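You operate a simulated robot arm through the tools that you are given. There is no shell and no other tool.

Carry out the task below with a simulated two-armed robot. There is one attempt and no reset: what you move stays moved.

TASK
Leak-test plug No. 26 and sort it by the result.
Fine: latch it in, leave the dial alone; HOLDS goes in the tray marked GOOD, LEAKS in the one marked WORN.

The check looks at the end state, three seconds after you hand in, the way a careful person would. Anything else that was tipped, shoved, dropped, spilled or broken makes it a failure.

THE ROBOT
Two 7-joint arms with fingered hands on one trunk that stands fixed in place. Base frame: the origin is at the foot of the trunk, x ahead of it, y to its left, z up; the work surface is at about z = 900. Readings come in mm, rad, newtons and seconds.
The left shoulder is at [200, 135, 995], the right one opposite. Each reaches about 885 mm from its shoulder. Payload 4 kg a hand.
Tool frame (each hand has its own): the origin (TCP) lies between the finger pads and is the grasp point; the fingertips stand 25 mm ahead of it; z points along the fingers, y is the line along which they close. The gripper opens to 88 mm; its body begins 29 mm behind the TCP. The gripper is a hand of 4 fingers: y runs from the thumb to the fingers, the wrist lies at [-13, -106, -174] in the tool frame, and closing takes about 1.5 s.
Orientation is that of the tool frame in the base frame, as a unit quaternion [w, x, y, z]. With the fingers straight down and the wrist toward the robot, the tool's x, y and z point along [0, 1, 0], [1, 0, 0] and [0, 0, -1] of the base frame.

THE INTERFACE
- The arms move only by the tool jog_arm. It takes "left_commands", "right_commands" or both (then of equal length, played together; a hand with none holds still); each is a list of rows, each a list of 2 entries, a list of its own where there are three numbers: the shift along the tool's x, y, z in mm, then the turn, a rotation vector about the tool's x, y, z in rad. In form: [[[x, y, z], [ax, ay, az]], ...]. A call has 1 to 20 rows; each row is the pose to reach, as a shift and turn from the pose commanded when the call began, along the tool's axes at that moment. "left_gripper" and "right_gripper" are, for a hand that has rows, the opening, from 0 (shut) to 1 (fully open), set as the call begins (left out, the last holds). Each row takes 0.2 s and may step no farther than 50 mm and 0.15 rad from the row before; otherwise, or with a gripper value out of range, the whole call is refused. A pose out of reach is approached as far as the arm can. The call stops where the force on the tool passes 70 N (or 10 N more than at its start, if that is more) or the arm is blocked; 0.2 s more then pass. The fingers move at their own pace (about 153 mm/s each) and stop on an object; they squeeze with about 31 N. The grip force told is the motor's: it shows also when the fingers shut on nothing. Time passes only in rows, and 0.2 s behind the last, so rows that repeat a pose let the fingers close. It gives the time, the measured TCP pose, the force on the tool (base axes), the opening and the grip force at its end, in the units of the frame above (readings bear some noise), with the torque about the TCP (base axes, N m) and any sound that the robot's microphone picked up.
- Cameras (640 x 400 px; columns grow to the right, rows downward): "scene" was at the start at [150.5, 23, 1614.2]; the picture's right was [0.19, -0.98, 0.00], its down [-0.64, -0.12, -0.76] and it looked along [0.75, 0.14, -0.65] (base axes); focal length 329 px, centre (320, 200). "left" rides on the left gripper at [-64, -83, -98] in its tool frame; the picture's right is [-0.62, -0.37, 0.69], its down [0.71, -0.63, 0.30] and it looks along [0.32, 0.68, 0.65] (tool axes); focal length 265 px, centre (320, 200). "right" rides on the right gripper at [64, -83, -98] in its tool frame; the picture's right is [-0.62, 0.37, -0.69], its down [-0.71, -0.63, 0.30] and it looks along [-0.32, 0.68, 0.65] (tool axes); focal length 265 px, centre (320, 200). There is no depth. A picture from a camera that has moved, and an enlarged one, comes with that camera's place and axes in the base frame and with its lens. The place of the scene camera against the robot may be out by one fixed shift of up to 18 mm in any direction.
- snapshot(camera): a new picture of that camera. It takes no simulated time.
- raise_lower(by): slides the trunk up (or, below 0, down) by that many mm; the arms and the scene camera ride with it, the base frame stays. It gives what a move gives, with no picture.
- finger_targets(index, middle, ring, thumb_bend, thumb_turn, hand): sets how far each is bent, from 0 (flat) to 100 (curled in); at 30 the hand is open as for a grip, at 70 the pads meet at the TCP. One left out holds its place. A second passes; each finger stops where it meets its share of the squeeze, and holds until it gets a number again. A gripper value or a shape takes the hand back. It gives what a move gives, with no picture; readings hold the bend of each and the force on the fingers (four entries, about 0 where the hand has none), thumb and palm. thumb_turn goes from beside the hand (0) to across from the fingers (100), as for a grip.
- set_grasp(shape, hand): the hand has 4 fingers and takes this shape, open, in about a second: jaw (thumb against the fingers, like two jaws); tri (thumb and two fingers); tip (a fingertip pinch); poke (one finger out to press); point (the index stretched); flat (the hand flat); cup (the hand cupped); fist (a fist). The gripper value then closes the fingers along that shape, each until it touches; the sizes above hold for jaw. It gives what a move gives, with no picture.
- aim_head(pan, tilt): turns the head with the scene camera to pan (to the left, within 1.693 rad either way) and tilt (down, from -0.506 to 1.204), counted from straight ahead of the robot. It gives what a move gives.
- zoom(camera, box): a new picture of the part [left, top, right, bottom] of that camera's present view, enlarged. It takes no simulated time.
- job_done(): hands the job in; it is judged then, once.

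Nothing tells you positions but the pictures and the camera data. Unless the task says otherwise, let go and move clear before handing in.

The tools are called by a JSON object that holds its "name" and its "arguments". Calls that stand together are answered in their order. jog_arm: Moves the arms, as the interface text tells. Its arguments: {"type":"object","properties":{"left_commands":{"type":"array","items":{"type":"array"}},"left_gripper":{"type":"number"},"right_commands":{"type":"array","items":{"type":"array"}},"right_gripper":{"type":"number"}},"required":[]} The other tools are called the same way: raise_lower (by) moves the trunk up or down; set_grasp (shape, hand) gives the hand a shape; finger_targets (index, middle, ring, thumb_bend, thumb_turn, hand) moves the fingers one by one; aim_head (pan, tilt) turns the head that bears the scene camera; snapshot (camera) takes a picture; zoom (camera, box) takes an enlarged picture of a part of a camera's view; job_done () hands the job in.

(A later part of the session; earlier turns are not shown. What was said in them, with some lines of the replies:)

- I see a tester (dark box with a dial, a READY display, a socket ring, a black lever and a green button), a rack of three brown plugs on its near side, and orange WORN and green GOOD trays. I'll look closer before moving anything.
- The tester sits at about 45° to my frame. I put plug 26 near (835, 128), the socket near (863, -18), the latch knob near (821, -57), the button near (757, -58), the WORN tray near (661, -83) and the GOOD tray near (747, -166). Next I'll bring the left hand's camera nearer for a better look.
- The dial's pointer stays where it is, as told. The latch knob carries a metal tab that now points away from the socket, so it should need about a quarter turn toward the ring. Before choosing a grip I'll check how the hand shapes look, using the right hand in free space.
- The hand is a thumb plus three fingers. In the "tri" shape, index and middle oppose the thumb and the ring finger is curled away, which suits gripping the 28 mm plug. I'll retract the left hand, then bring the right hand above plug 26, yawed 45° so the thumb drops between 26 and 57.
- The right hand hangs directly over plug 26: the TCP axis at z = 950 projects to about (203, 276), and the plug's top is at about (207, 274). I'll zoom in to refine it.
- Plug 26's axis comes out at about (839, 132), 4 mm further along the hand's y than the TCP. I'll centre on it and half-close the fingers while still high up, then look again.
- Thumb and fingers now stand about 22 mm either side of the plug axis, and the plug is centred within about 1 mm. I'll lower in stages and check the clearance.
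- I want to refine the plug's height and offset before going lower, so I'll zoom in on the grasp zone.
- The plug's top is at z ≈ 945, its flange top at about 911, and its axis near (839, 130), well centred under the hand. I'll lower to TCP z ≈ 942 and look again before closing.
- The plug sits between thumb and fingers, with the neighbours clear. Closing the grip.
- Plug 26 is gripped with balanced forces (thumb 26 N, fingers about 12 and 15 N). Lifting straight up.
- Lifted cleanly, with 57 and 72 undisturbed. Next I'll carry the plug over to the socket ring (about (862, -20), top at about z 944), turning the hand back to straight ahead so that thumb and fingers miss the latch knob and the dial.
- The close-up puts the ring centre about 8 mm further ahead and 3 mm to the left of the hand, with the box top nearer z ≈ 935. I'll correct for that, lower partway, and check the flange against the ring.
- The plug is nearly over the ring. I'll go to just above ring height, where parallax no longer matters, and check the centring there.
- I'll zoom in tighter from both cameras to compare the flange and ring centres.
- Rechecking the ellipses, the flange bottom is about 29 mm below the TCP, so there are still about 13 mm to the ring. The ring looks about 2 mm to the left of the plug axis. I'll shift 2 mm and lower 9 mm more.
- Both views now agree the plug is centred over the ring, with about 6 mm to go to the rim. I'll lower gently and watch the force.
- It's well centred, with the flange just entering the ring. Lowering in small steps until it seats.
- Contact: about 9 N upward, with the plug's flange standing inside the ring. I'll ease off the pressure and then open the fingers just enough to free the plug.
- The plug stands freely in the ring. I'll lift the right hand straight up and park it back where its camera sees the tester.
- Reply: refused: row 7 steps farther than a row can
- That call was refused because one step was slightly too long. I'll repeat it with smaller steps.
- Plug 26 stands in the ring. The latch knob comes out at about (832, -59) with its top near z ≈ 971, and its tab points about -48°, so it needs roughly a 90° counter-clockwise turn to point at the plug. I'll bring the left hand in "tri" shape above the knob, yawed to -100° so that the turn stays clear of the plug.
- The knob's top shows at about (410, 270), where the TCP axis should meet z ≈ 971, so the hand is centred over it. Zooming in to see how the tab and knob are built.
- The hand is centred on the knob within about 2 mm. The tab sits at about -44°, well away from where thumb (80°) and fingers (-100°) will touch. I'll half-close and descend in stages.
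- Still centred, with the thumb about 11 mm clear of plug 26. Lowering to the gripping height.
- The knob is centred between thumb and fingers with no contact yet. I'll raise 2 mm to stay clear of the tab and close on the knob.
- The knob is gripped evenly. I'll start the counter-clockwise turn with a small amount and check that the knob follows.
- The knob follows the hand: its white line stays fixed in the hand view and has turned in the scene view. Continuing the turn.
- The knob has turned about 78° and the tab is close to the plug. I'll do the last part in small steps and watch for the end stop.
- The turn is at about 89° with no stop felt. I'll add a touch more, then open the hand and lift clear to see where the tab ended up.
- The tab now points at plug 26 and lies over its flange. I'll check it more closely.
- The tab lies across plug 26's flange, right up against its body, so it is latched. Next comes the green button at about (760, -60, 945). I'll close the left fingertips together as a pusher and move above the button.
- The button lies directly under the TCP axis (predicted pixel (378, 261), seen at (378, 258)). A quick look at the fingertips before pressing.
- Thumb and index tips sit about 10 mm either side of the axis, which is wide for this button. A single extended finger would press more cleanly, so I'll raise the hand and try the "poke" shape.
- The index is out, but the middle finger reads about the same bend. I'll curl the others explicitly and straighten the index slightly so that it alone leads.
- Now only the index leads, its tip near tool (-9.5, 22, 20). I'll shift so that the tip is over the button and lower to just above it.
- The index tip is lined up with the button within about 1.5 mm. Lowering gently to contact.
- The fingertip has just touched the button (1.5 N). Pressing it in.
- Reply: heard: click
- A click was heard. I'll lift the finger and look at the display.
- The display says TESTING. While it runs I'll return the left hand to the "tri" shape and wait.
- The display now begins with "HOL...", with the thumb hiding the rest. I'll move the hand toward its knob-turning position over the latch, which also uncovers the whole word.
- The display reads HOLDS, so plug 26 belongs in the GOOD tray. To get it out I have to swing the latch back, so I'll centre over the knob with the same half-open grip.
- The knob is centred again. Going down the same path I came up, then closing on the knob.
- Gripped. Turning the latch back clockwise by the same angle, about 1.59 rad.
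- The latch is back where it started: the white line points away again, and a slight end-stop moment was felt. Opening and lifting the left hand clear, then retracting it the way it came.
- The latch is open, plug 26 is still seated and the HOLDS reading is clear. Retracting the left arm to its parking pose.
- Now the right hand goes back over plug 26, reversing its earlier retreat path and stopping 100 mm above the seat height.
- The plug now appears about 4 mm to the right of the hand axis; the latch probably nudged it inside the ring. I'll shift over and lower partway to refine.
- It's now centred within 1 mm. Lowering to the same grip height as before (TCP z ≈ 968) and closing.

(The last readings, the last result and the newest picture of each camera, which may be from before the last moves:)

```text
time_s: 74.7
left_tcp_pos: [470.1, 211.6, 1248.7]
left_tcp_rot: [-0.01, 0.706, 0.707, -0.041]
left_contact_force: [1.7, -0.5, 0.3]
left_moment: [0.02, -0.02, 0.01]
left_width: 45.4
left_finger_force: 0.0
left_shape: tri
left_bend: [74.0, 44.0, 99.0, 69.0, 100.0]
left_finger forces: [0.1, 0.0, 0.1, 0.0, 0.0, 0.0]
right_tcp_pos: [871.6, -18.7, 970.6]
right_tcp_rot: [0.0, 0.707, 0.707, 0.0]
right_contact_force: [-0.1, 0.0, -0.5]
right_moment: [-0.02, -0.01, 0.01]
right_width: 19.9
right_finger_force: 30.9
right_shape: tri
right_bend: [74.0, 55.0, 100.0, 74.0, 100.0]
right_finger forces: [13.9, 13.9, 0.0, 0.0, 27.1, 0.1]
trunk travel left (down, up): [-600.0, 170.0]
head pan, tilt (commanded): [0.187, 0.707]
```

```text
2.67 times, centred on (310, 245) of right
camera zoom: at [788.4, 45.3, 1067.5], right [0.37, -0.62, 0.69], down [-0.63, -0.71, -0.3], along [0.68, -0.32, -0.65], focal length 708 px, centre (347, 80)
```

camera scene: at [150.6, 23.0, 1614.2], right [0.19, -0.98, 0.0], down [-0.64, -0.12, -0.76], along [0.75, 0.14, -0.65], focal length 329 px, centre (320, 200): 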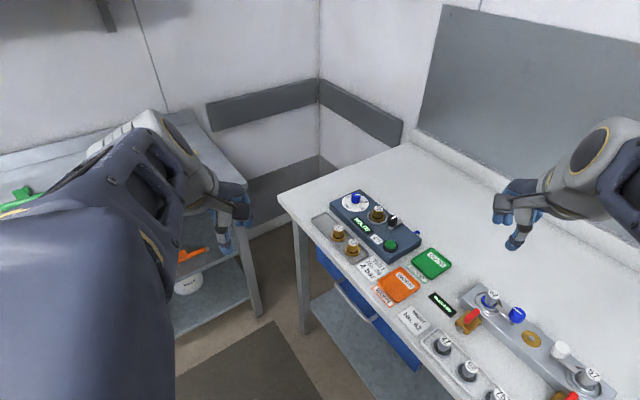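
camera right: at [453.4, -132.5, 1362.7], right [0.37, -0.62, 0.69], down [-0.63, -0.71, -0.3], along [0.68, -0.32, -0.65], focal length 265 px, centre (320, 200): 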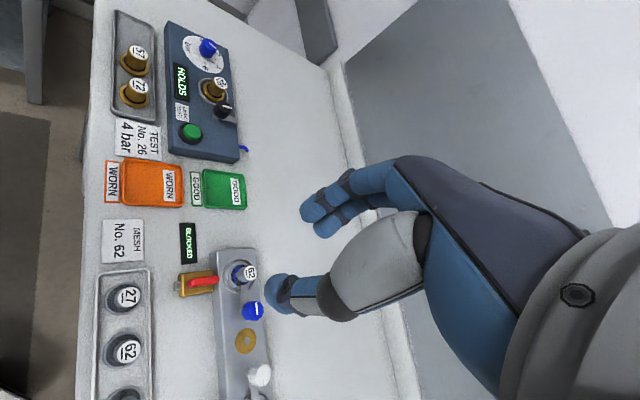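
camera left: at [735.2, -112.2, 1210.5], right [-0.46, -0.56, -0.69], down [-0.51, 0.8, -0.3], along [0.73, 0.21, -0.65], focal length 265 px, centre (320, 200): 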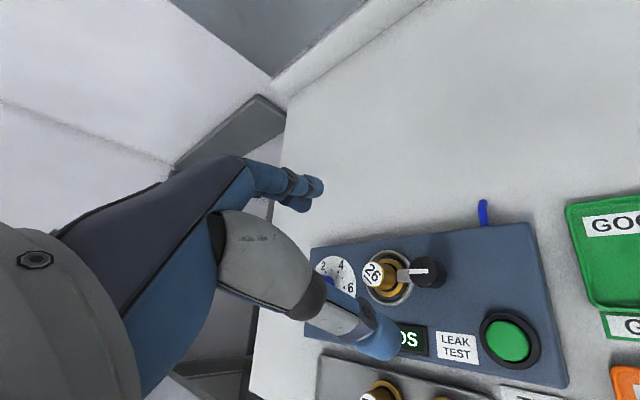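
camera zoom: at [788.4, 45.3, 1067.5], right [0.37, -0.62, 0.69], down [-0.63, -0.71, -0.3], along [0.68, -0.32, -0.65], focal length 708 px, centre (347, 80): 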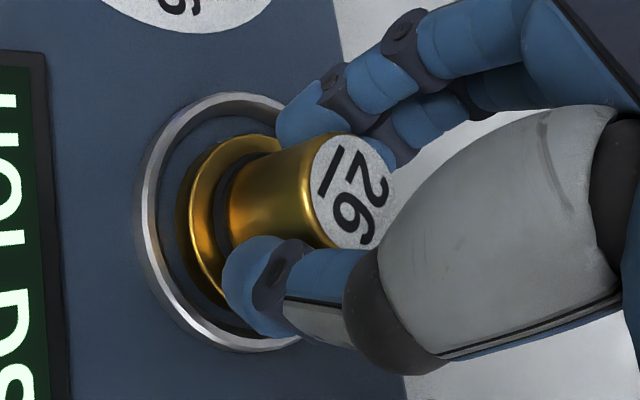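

Gripped evenly again. Lifting plug 26 straight out of the ring.

{"name": "jog_arm", "arguments": {"right_commands": [[[0, 0, -5], [0, 0, 0]], [[0, 0, -15], [0, 0, 0]], [[0, 0, -30], [0, 0, 0]], [[0, 0, -50], [0, 0, 0]], [[0, 0, -75], [0, 0, 0]], [[0, 0, -100], [0, 0, 0]], [[0, 0, -115], [0, 0, 0]], [[0, 0, -115], [0, 0, 0]]]}}

{"name": "snapshot", "arguments": {"camera": "right"}}

{"name": "snapshot", "arguments": {"camera": "left"}}

{"name": "zoom", "arguments": {"camera": "scene", "box": [340, 180, 480, 320]}}

```text
time_s: 76.5
left_tcp_pos: [469.0, 211.7, 1248.2]
left_tcp_rot: [-0.01, 0.706, 0.707, -0.041]
left_contact_force: [0.9, 0.4, 0.1]
left_moment: [0.02, 0.01, -0.02]
left_width: 45.8
left_finger_force: 0.1
left_shape: tri
left_bend: [74.0, 44.0, 99.0, 69.0, 100.0]
left_finger forces: [0.1, 0.0, 0.0, 0.0, 0.1, 0.1]
right_tcp_pos: [872.3, -20.5, 1083.9]
right_tcp_rot: [0.0, 0.707, 0.707, -0.001]
right_contact_force: [-0.6, -0.1, -1.6]
right_moment: [0.01, -0.03, -0.01]
right_width: 19.9
right_finger_force: 31.0
right_shape: tri
right_bend: [74.0, 55.0, 100.0, 74.0, 100.0]
right_finger forces: [13.9, 13.9, 0.0, 0.0, 27.1, 0.0]
trunk travel left (down, up): [-600.0, 170.0]
head pan, tilt (commanded): [0.187, 0.707]
```

```text
taken
camera right: at [789.5, 45.9, 1182.6], right [0.37, -0.62, 0.69], down [-0.63, -0.71, -0.3], along [0.68, -0.32, -0.65], focal length 265 px, centre (320, 200)
```

right: 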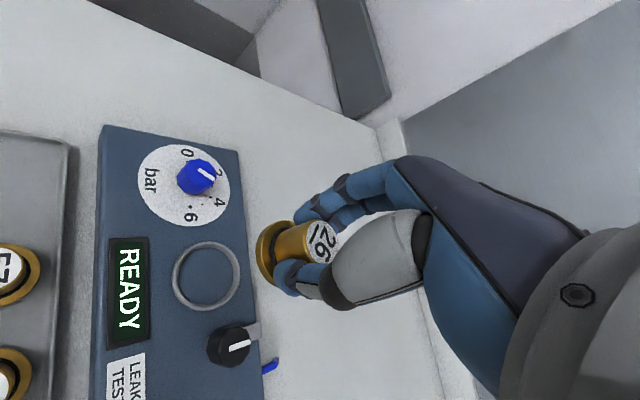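

```text
taken
camera left: at [393.0, 151.2, 1355.4], right [-0.41, -0.65, -0.64], down [-0.65, 0.7, -0.29], along [0.63, 0.29, -0.71], focal length 265 px, centre (320, 200)
```

left: 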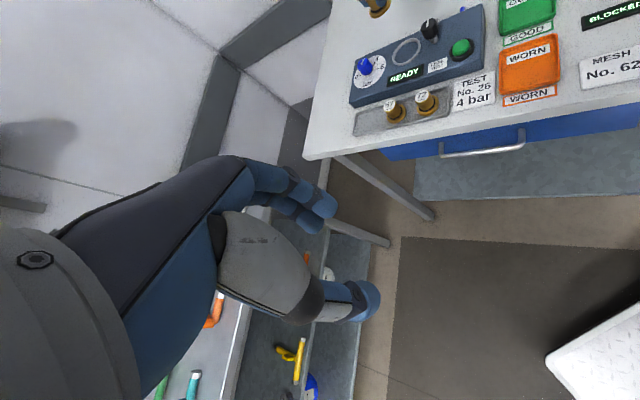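

```text
2.86 times, centred on (410, 250) of scene
camera zoom: at [150.6, 23.0, 1614.2], right [0.19, -0.98, 0.0], down [-0.64, -0.12, -0.76], along [0.75, 0.14, -0.65], focal length 939 px, centre (63, 57)
```

zoom: 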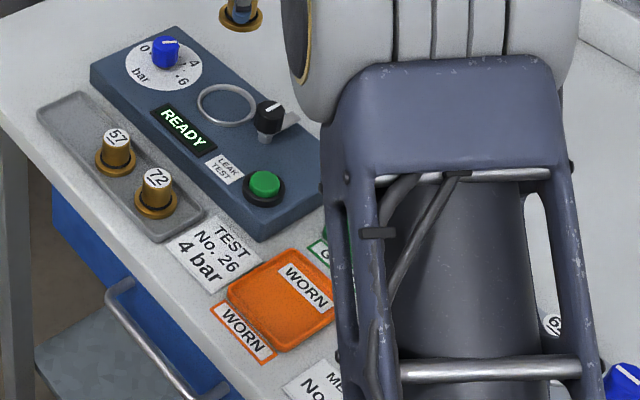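

Plug 26 is out and the tester shows READY again. I take the GOOD tray's centre as about (747, -171). Carrying the plug over it at a safe height.

{"name": "jog_arm", "arguments": {"right_commands": [[[-31, -25, 0], [0, 0, 0]], [[-62, -50, 0], [0, 0, 0]], [[-92, -75, 0], [0, 0, 0]], [[-122, -100, 0], [0, 0, 0]], [[-152, -125, 0], [0, 0, 0]], [[-152, -125, 30], [0, 0, 0]], [[-152, -125, 60], [0, 0, 0]], [[-152, -125, 60], [0, 0, 0]]]}}

{"name": "snapshot", "arguments": {"camera": "right"}}

{"name": "zoom", "arguments": {"camera": "left", "box": [420, 0, 640, 140]}}

{"name": "snapshot", "arguments": {"camera": "scene"}}

```text
time_s: 78.3
left_tcp_pos: [468.4, 211.3, 1248.3]
left_tcp_rot: [-0.01, 0.705, 0.708, -0.042]
left_contact_force: [0.8, 0.0, 0.5]
left_moment: [0.0, 0.01, 0.04]
left_width: 45.6
left_finger_force: 0.0
left_shape: tri
left_bend: [74.0, 44.0, 99.0, 69.0, 100.0]
left_finger forces: [0.0, 0.1, 0.0, 0.1, 0.0, 0.0]
right_tcp_pos: [747.7, -172.2, 1022.9]
right_tcp_rot: [0.0, 0.707, 0.707, 0.0]
right_contact_force: [0.0, -0.7, -1.1]
right_moment: [0.01, -0.01, -0.01]
right_width: 19.7
right_finger_force: 31.2
right_shape: tri
right_bend: [74.0, 55.0, 100.0, 75.0, 100.0]
right_finger forces: [12.6, 15.1, 0.1, 0.0, 26.9, 0.0]
trunk travel left (down, up): [-600.0, 170.0]
head pan, tilt (commanded): [0.187, 0.707]
```

```text
taken
camera right: at [663.5, -106.7, 1122.0], right [0.37, -0.62, 0.69], down [-0.63, -0.71, -0.3], along [0.68, -0.32, -0.65], focal length 265 px, centre (320, 200)
```

right: 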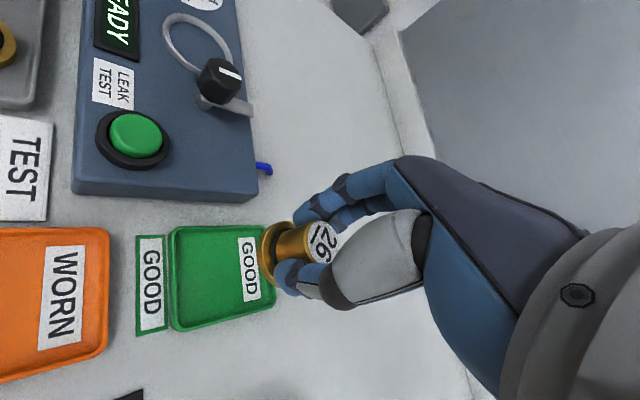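

```text
2.86 times, centred on (530, 70) of left
camera zoom: at [392.9, 151.1, 1355.4], right [-0.42, -0.65, -0.64], down [-0.65, 0.7, -0.29], along [0.63, 0.29, -0.71], focal length 758 px, centre (-280, 571)
```

zoom: 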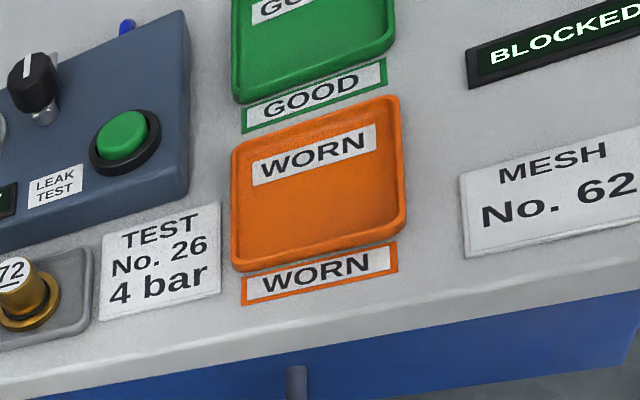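

```text
taken
camera scene: at [150.5, 22.9, 1614.2], right [0.19, -0.98, 0.0], down [-0.64, -0.12, -0.76], along [0.75, 0.14, -0.65], focal length 329 px, centre (320, 200)
```

scene: 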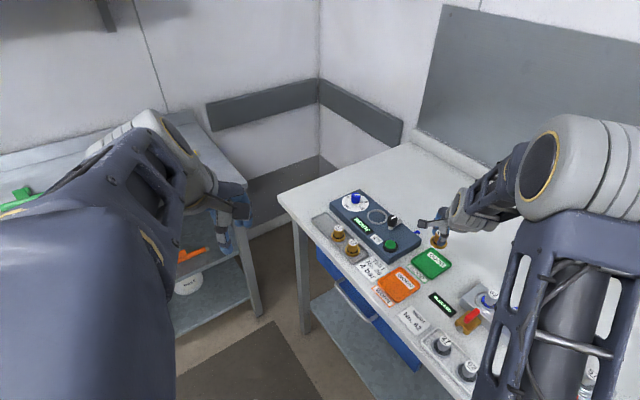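

The hand's axis passes through the tray centre (predicted pixel (224, 272), seen at (226, 270)). Lowering most of the way.

{"name": "jog_arm", "arguments": {"right_commands": [[[0, 0, 20], [0, 0, 0]], [[0, 0, 40], [0, 0, 0]], [[0, 0, 60], [0, 0, 0]], [[0, 0, 72], [0, 0, 0]], [[0, 0, 72], [0, 0, 0]]]}}

{"name": "snapshot", "arguments": {"camera": "right"}}

{"name": "zoom", "arguments": {"camera": "scene", "box": [390, 200, 490, 300]}}

```text
time_s: 79.5
left_tcp_pos: [468.6, 211.6, 1248.8]
left_tcp_rot: [-0.01, 0.706, 0.707, -0.041]
left_contact_force: [-1.0, -0.7, -0.3]
left_moment: [-0.01, 0.01, -0.02]
left_width: 45.5
left_finger_force: 0.0
left_shape: tri
left_bend: [74.0, 44.0, 99.0, 69.0, 100.0]
left_finger forces: [0.0, 0.0, 0.0, 0.0, 0.1, 0.1]
right_tcp_pos: [748.0, -170.0, 950.8]
right_tcp_rot: [0.0, 0.707, 0.707, 0.0]
right_contact_force: [0.6, -0.3, -1.9]
right_moment: [-0.01, -0.04, 0.0]
right_width: 19.5
right_finger_force: 31.1
right_shape: tri
right_bend: [74.0, 55.0, 100.0, 75.0, 100.0]
right_finger forces: [12.5, 15.1, 0.1, 0.1, 26.9, 0.0]
trunk travel left (down, up): [-600.0, 170.0]
head pan, tilt (commanded): [0.187, 0.707]
```

```text
taken
camera right: at [663.8, -106.4, 1049.4], right [0.37, -0.62, 0.69], down [-0.63, -0.71, -0.3], along [0.68, -0.32, -0.65], focal length 265 px, centre (320, 200)
```

right: 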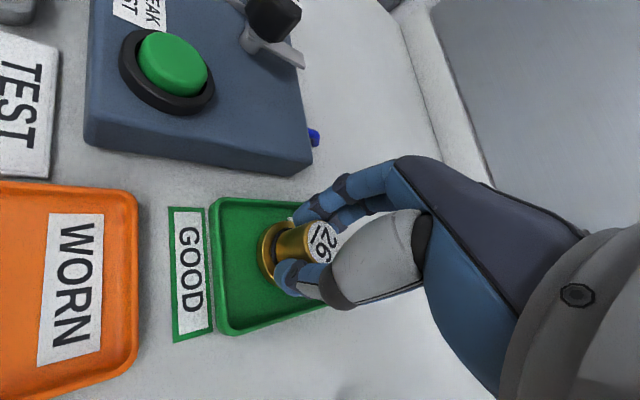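

```text
4.00 times, centred on (440, 250) of scene
camera zoom: at [150.6, 22.9, 1614.2], right [0.19, -0.98, 0.0], down [-0.64, -0.12, -0.76], along [0.75, 0.14, -0.65], focal length 1315 px, centre (-160, 0)
```

zoom: 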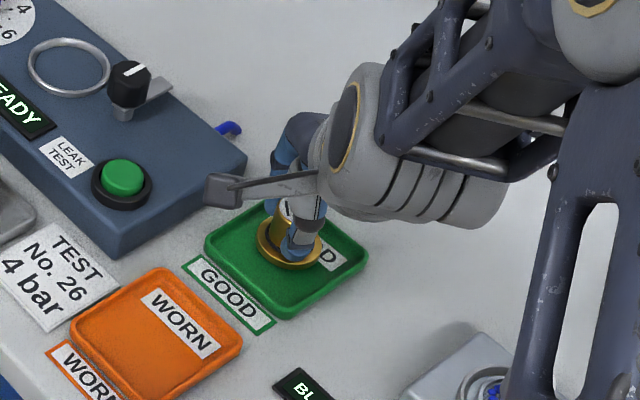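

The plug is over the middle of the GOOD tray. Lowering slowly to touchdown.

{"name": "jog_arm", "arguments": {"right_commands": [[[0, 0, 3], [0, 0, 0]], [[0, 0, 6], [0, 0, 0]], [[0, 0, 9], [0, 0, 0]], [[0, 0, 11], [0, 0, 0]], [[0, 0, 12], [0, 0, 0]]]}}

{"name": "zoom", "arguments": {"camera": "right", "box": [200, 170, 400, 350]}}

{"name": "zoom", "arguments": {"camera": "scene", "box": [400, 220, 480, 290]}}

```text
time_s: 80.7
left_tcp_pos: [468.9, 211.8, 1249.3]
left_tcp_rot: [-0.009, 0.706, 0.707, -0.042]
left_contact_force: [0.2, -0.2, 0.3]
left_moment: [0.01, -0.01, 0.03]
left_width: 45.6
left_finger_force: 0.0
left_shape: tri
left_bend: [74.0, 44.0, 99.0, 69.0, 100.0]
left_finger forces: [0.0, 0.0, 0.0, 0.1, 0.1, 0.1]
right_tcp_pos: [747.2, -171.6, 941.0]
right_tcp_rot: [0.001, 0.707, 0.707, 0.001]
right_contact_force: [-4.6, -1.2, 15.8]
right_moment: [-0.03, 0.08, -0.01]
right_width: 20.3
right_finger_force: 31.2
right_shape: tri
right_bend: [74.0, 55.0, 100.0, 74.0, 100.0]
right_finger forces: [13.0, 15.9, 0.0, 0.1, 31.9, 0.0]
trunk travel left (down, up): [-600.0, 170.0]
head pan, tilt (commanded): [0.187, 0.707]
```

```text
2.22 times, centred on (300, 260) of right
camera zoom: at [664.3, -106.1, 1039.4], right [0.36, -0.62, 0.69], down [-0.63, -0.71, -0.31], along [0.69, -0.33, -0.65], focal length 590 px, centre (364, 67)
```

zoom: 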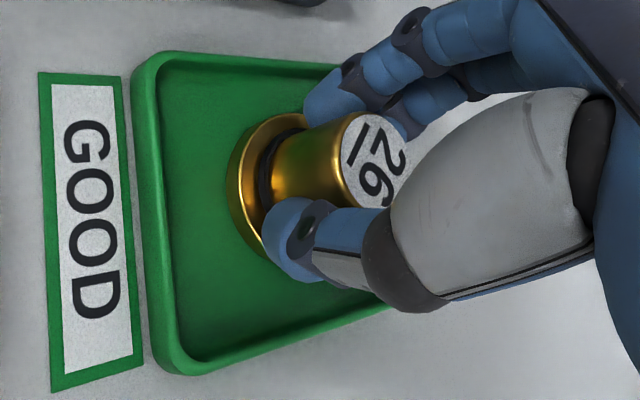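

```text
5.71 times, centred on (440, 255) of scene
camera zoom: at [149.9, 23.0, 1614.6], right [0.19, -0.98, 0.0], down [-0.64, -0.12, -0.76], along [0.75, 0.14, -0.65], focal length 1878 px, centre (-366, -114)
```

zoom: 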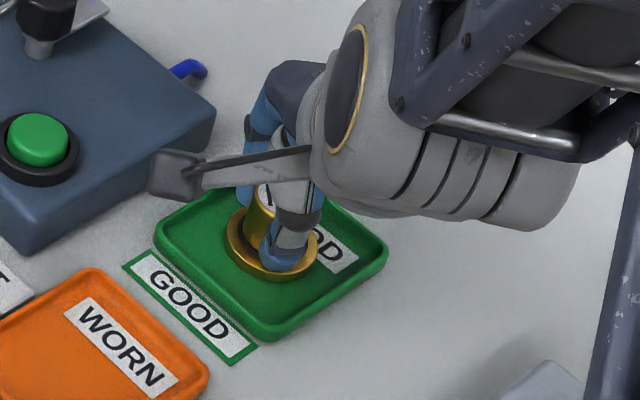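

Touchdown: 16 N with the plug standing on the tray floor. I'll ease off, open, and look before lifting.

{"name": "jog_arm", "arguments": {"right_commands": [[[0, 0, -1.5], [0, 0, 0]], [[0, 0, -2.2], [0, 0, 0]], [[0, 0, -2.2], [0, 0, 0]]]}}

{"name": "jog_arm", "arguments": {"right_commands": [[[0, 0, 0], [0, 0, 0]], [[0, 0, 0], [0, 0, 0]], [[0, 0, 0], [0, 0, 0]], [[0, 0, 0], [0, 0, 0]]], "right_gripper": 0.45}}

{"name": "zoom", "arguments": {"camera": "right", "box": [200, 170, 400, 350]}}

{"name": "zoom", "arguments": {"camera": "scene", "box": [400, 220, 480, 290]}}

```text
time_s: 81.5
left_tcp_pos: [469.1, 211.7, 1248.4]
left_tcp_rot: [-0.01, 0.706, 0.707, -0.041]
left_contact_force: [-0.3, 0.6, -0.2]
left_moment: [0.01, 0.0, -0.04]
left_width: 45.6
left_finger_force: 0.0
left_shape: tri
left_bend: [74.0, 44.0, 99.0, 69.0, 100.0]
left_finger forces: [0.0, 0.1, 0.0, 0.1, 0.0, 0.0]
right_tcp_pos: [747.0, -172.2, 941.1]
right_tcp_rot: [0.0, 0.707, 0.707, -0.001]
right_contact_force: [2.3, -0.2, 6.8]
right_moment: [0.0, -0.06, -0.01]
right_width: 20.0
right_finger_force: 31.0
right_shape: tri
right_bend: [74.0, 55.0, 100.0, 75.0, 100.0]
right_finger forces: [14.3, 17.3, 0.1, 0.0, 28.5, 0.1]
trunk travel left (down, up): [-600.0, 170.0]
head pan, tilt (commanded): [0.187, 0.707]
```

```text
time_s: 82.5
left_tcp_pos: [469.7, 211.8, 1247.3]
left_tcp_rot: [-0.009, 0.706, 0.707, -0.041]
left_contact_force: [-0.1, 0.2, 0.2]
left_moment: [-0.02, 0.03, 0.03]
left_width: 45.6
left_finger_force: 0.1
left_shape: tri
left_bend: [74.0, 44.0, 99.0, 69.0, 100.0]
left_finger forces: [0.0, 0.1, 0.0, 0.0, 0.1, 0.0]
right_tcp_pos: [746.9, -170.6, 941.8]
right_tcp_rot: [0.0, 0.707, 0.707, 0.0]
right_contact_force: [-0.1, 0.1, 0.4]
right_moment: [-0.01, 0.0, -0.03]
right_width: 39.4
right_finger_force: 0.0
right_shape: tri
right_bend: [74.0, 47.0, 99.0, 71.0, 100.0]
right_finger forces: [0.0, 0.1, 0.1, 0.0, 0.1, 0.0]
trunk travel left (down, up): [-600.0, 170.0]
head pan, tilt (commanded): [0.187, 0.707]
```

```text
2.22 times, centred on (300, 260) of right
camera zoom: at [664.0, -106.3, 1040.2], right [0.37, -0.62, 0.69], down [-0.63, -0.71, -0.3], along [0.68, -0.32, -0.65], focal length 590 px, centre (364, 67)
```

zoom: 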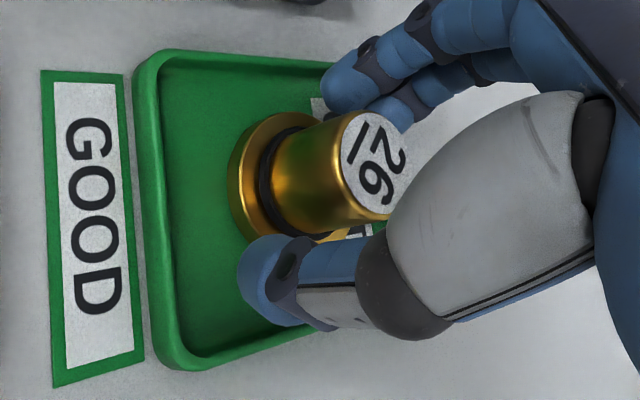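

```text
5.71 times, centred on (440, 255) of scene
camera zoom: at [150.5, 23.0, 1614.2], right [0.19, -0.98, 0.0], down [-0.64, -0.12, -0.76], along [0.75, 0.14, -0.65], focal length 1878 px, centre (-366, -114)
```

zoom: 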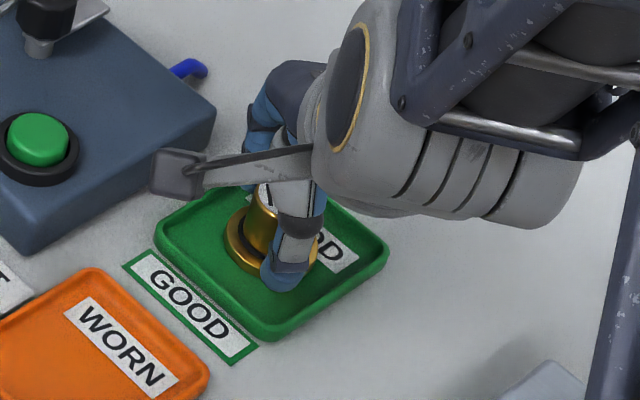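

The plug stands on its own in the GOOD tray with the fingers clear of it. Lifting the right hand straight up and retracting.

{"name": "jog_arm", "arguments": {"right_commands": [[[0, 0, -8], [0, 0, 0]], [[0, 0, -20], [0, 0, 0]], [[0, 0, -40], [0, 0, 0]], [[0, 0, -65], [0, 0, 0]], [[0, 0, -95], [0, 0, 0]], [[0, 0, -125], [0, 0, 0]], [[-4, -35, -155], [0, 0, 0]], [[-8, -70, -185], [0, 0, 0]], [[-12, -105, -215], [0, 0, 0]], [[-16, -140, -245], [0, 0, 0]], [[-20, -175, -275], [0, 0, 0]], [[-26, -210, -305], [0, 0, 0]], [[-26, -210, -322], [0, 0, 0]], [[-26, -210, -322], [0, 0, 0]]]}}

{"name": "snapshot", "arguments": {"camera": "scene"}}

{"name": "zoom", "arguments": {"camera": "scene", "box": [300, 170, 480, 320]}}

{"name": "zoom", "arguments": {"camera": "right", "box": [90, 0, 280, 220]}}

```text
time_s: 85.5
left_tcp_pos: [468.7, 211.6, 1248.1]
left_tcp_rot: [-0.009, 0.706, 0.707, -0.041]
left_contact_force: [1.1, -0.2, 0.6]
left_moment: [-0.01, -0.04, -0.03]
left_width: 45.7
left_finger_force: 0.2
left_shape: tri
left_bend: [74.0, 44.0, 99.0, 69.0, 100.0]
left_finger forces: [0.0, 0.0, 0.0, 0.0, 0.0, 0.1]
right_tcp_pos: [538.1, -196.9, 1262.2]
right_tcp_rot: [-0.001, 0.707, 0.707, -0.001]
right_contact_force: [-0.9, -0.2, 0.5]
right_moment: [0.0, 0.0, 0.01]
right_width: 39.4
right_finger_force: 0.0
right_shape: tri
right_bend: [74.0, 47.0, 99.0, 71.0, 100.0]
right_finger forces: [0.1, 0.0, 0.0, 0.1, 0.0, 0.0]
trunk travel left (down, up): [-600.0, 170.0]
head pan, tilt (commanded): [0.187, 0.707]
```

```text
taken
camera scene: at [150.5, 22.9, 1614.2], right [0.19, -0.98, 0.0], down [-0.64, -0.12, -0.76], along [0.75, 0.14, -0.65], focal length 329 px, centre (320, 200)
```

scene: 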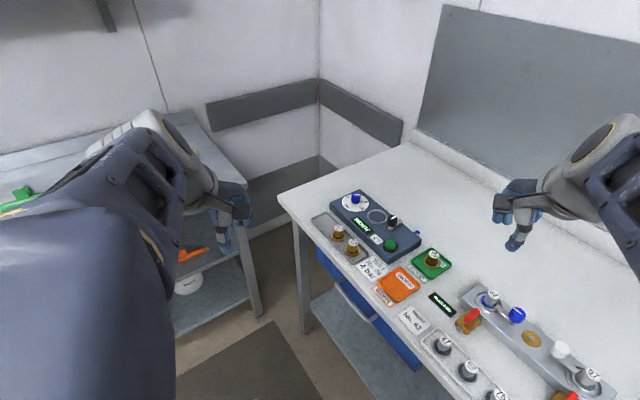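

```text
2.67 times, centred on (390, 245) of scene
camera zoom: at [150.5, 22.9, 1614.2], right [0.19, -0.98, 0.0], down [-0.64, -0.12, -0.76], along [0.75, 0.14, -0.65], focal length 876 px, centre (133, 80)
```

zoom: 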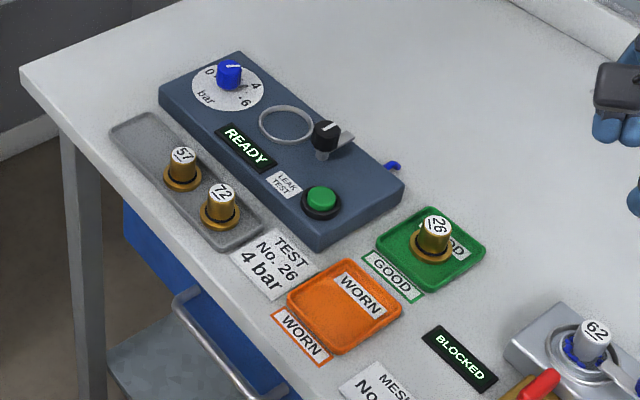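

```text
1.82 times, centred on (185, 110) of right
camera zoom: at [454.2, -132.9, 1362.1], right [0.37, -0.62, 0.69], down [-0.63, -0.71, -0.3], along [0.68, -0.32, -0.65], focal length 483 px, centre (566, 364)
```

zoom: 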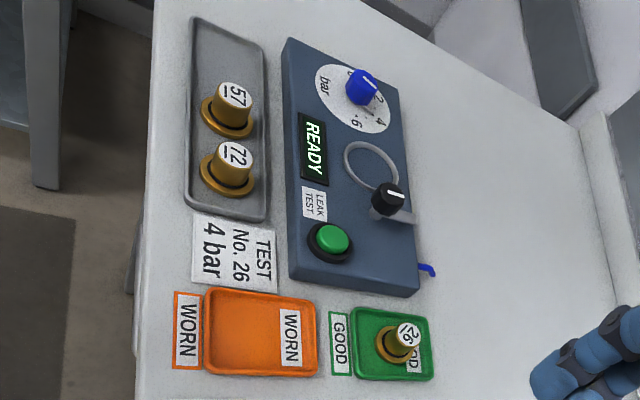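

Plug 26 stands upright in the GOOD tray, matching its HOLDS result. Plugs 57 and 72 are untouched, the dial is as it was, the latch is open and the tester shows READY, with both hands clear. Handing in.

{"name": "job_done", "arguments": {}}

```text
The job is handed in.
```

Plug No. 26 passed the leak test: the tester showed HOLDS, so I put it in the GOOD tray, where it stands upright.

- **Test:** I set the plug in the socket, turned the latch over its flange and pressed the green button once. The display went from TESTING to HOLDS.
- **Dial:** I left it alone, as you asked. The card by the tester says 4 bar, but the dial appears to be set lower, at about 1–2 bar, so HOLDS is for that setting.
- **After the test:** I turned the latch back to open, and the tester shows READY again. Plugs 57 and 72 are still in their rack, and both hands are clear of the bench.
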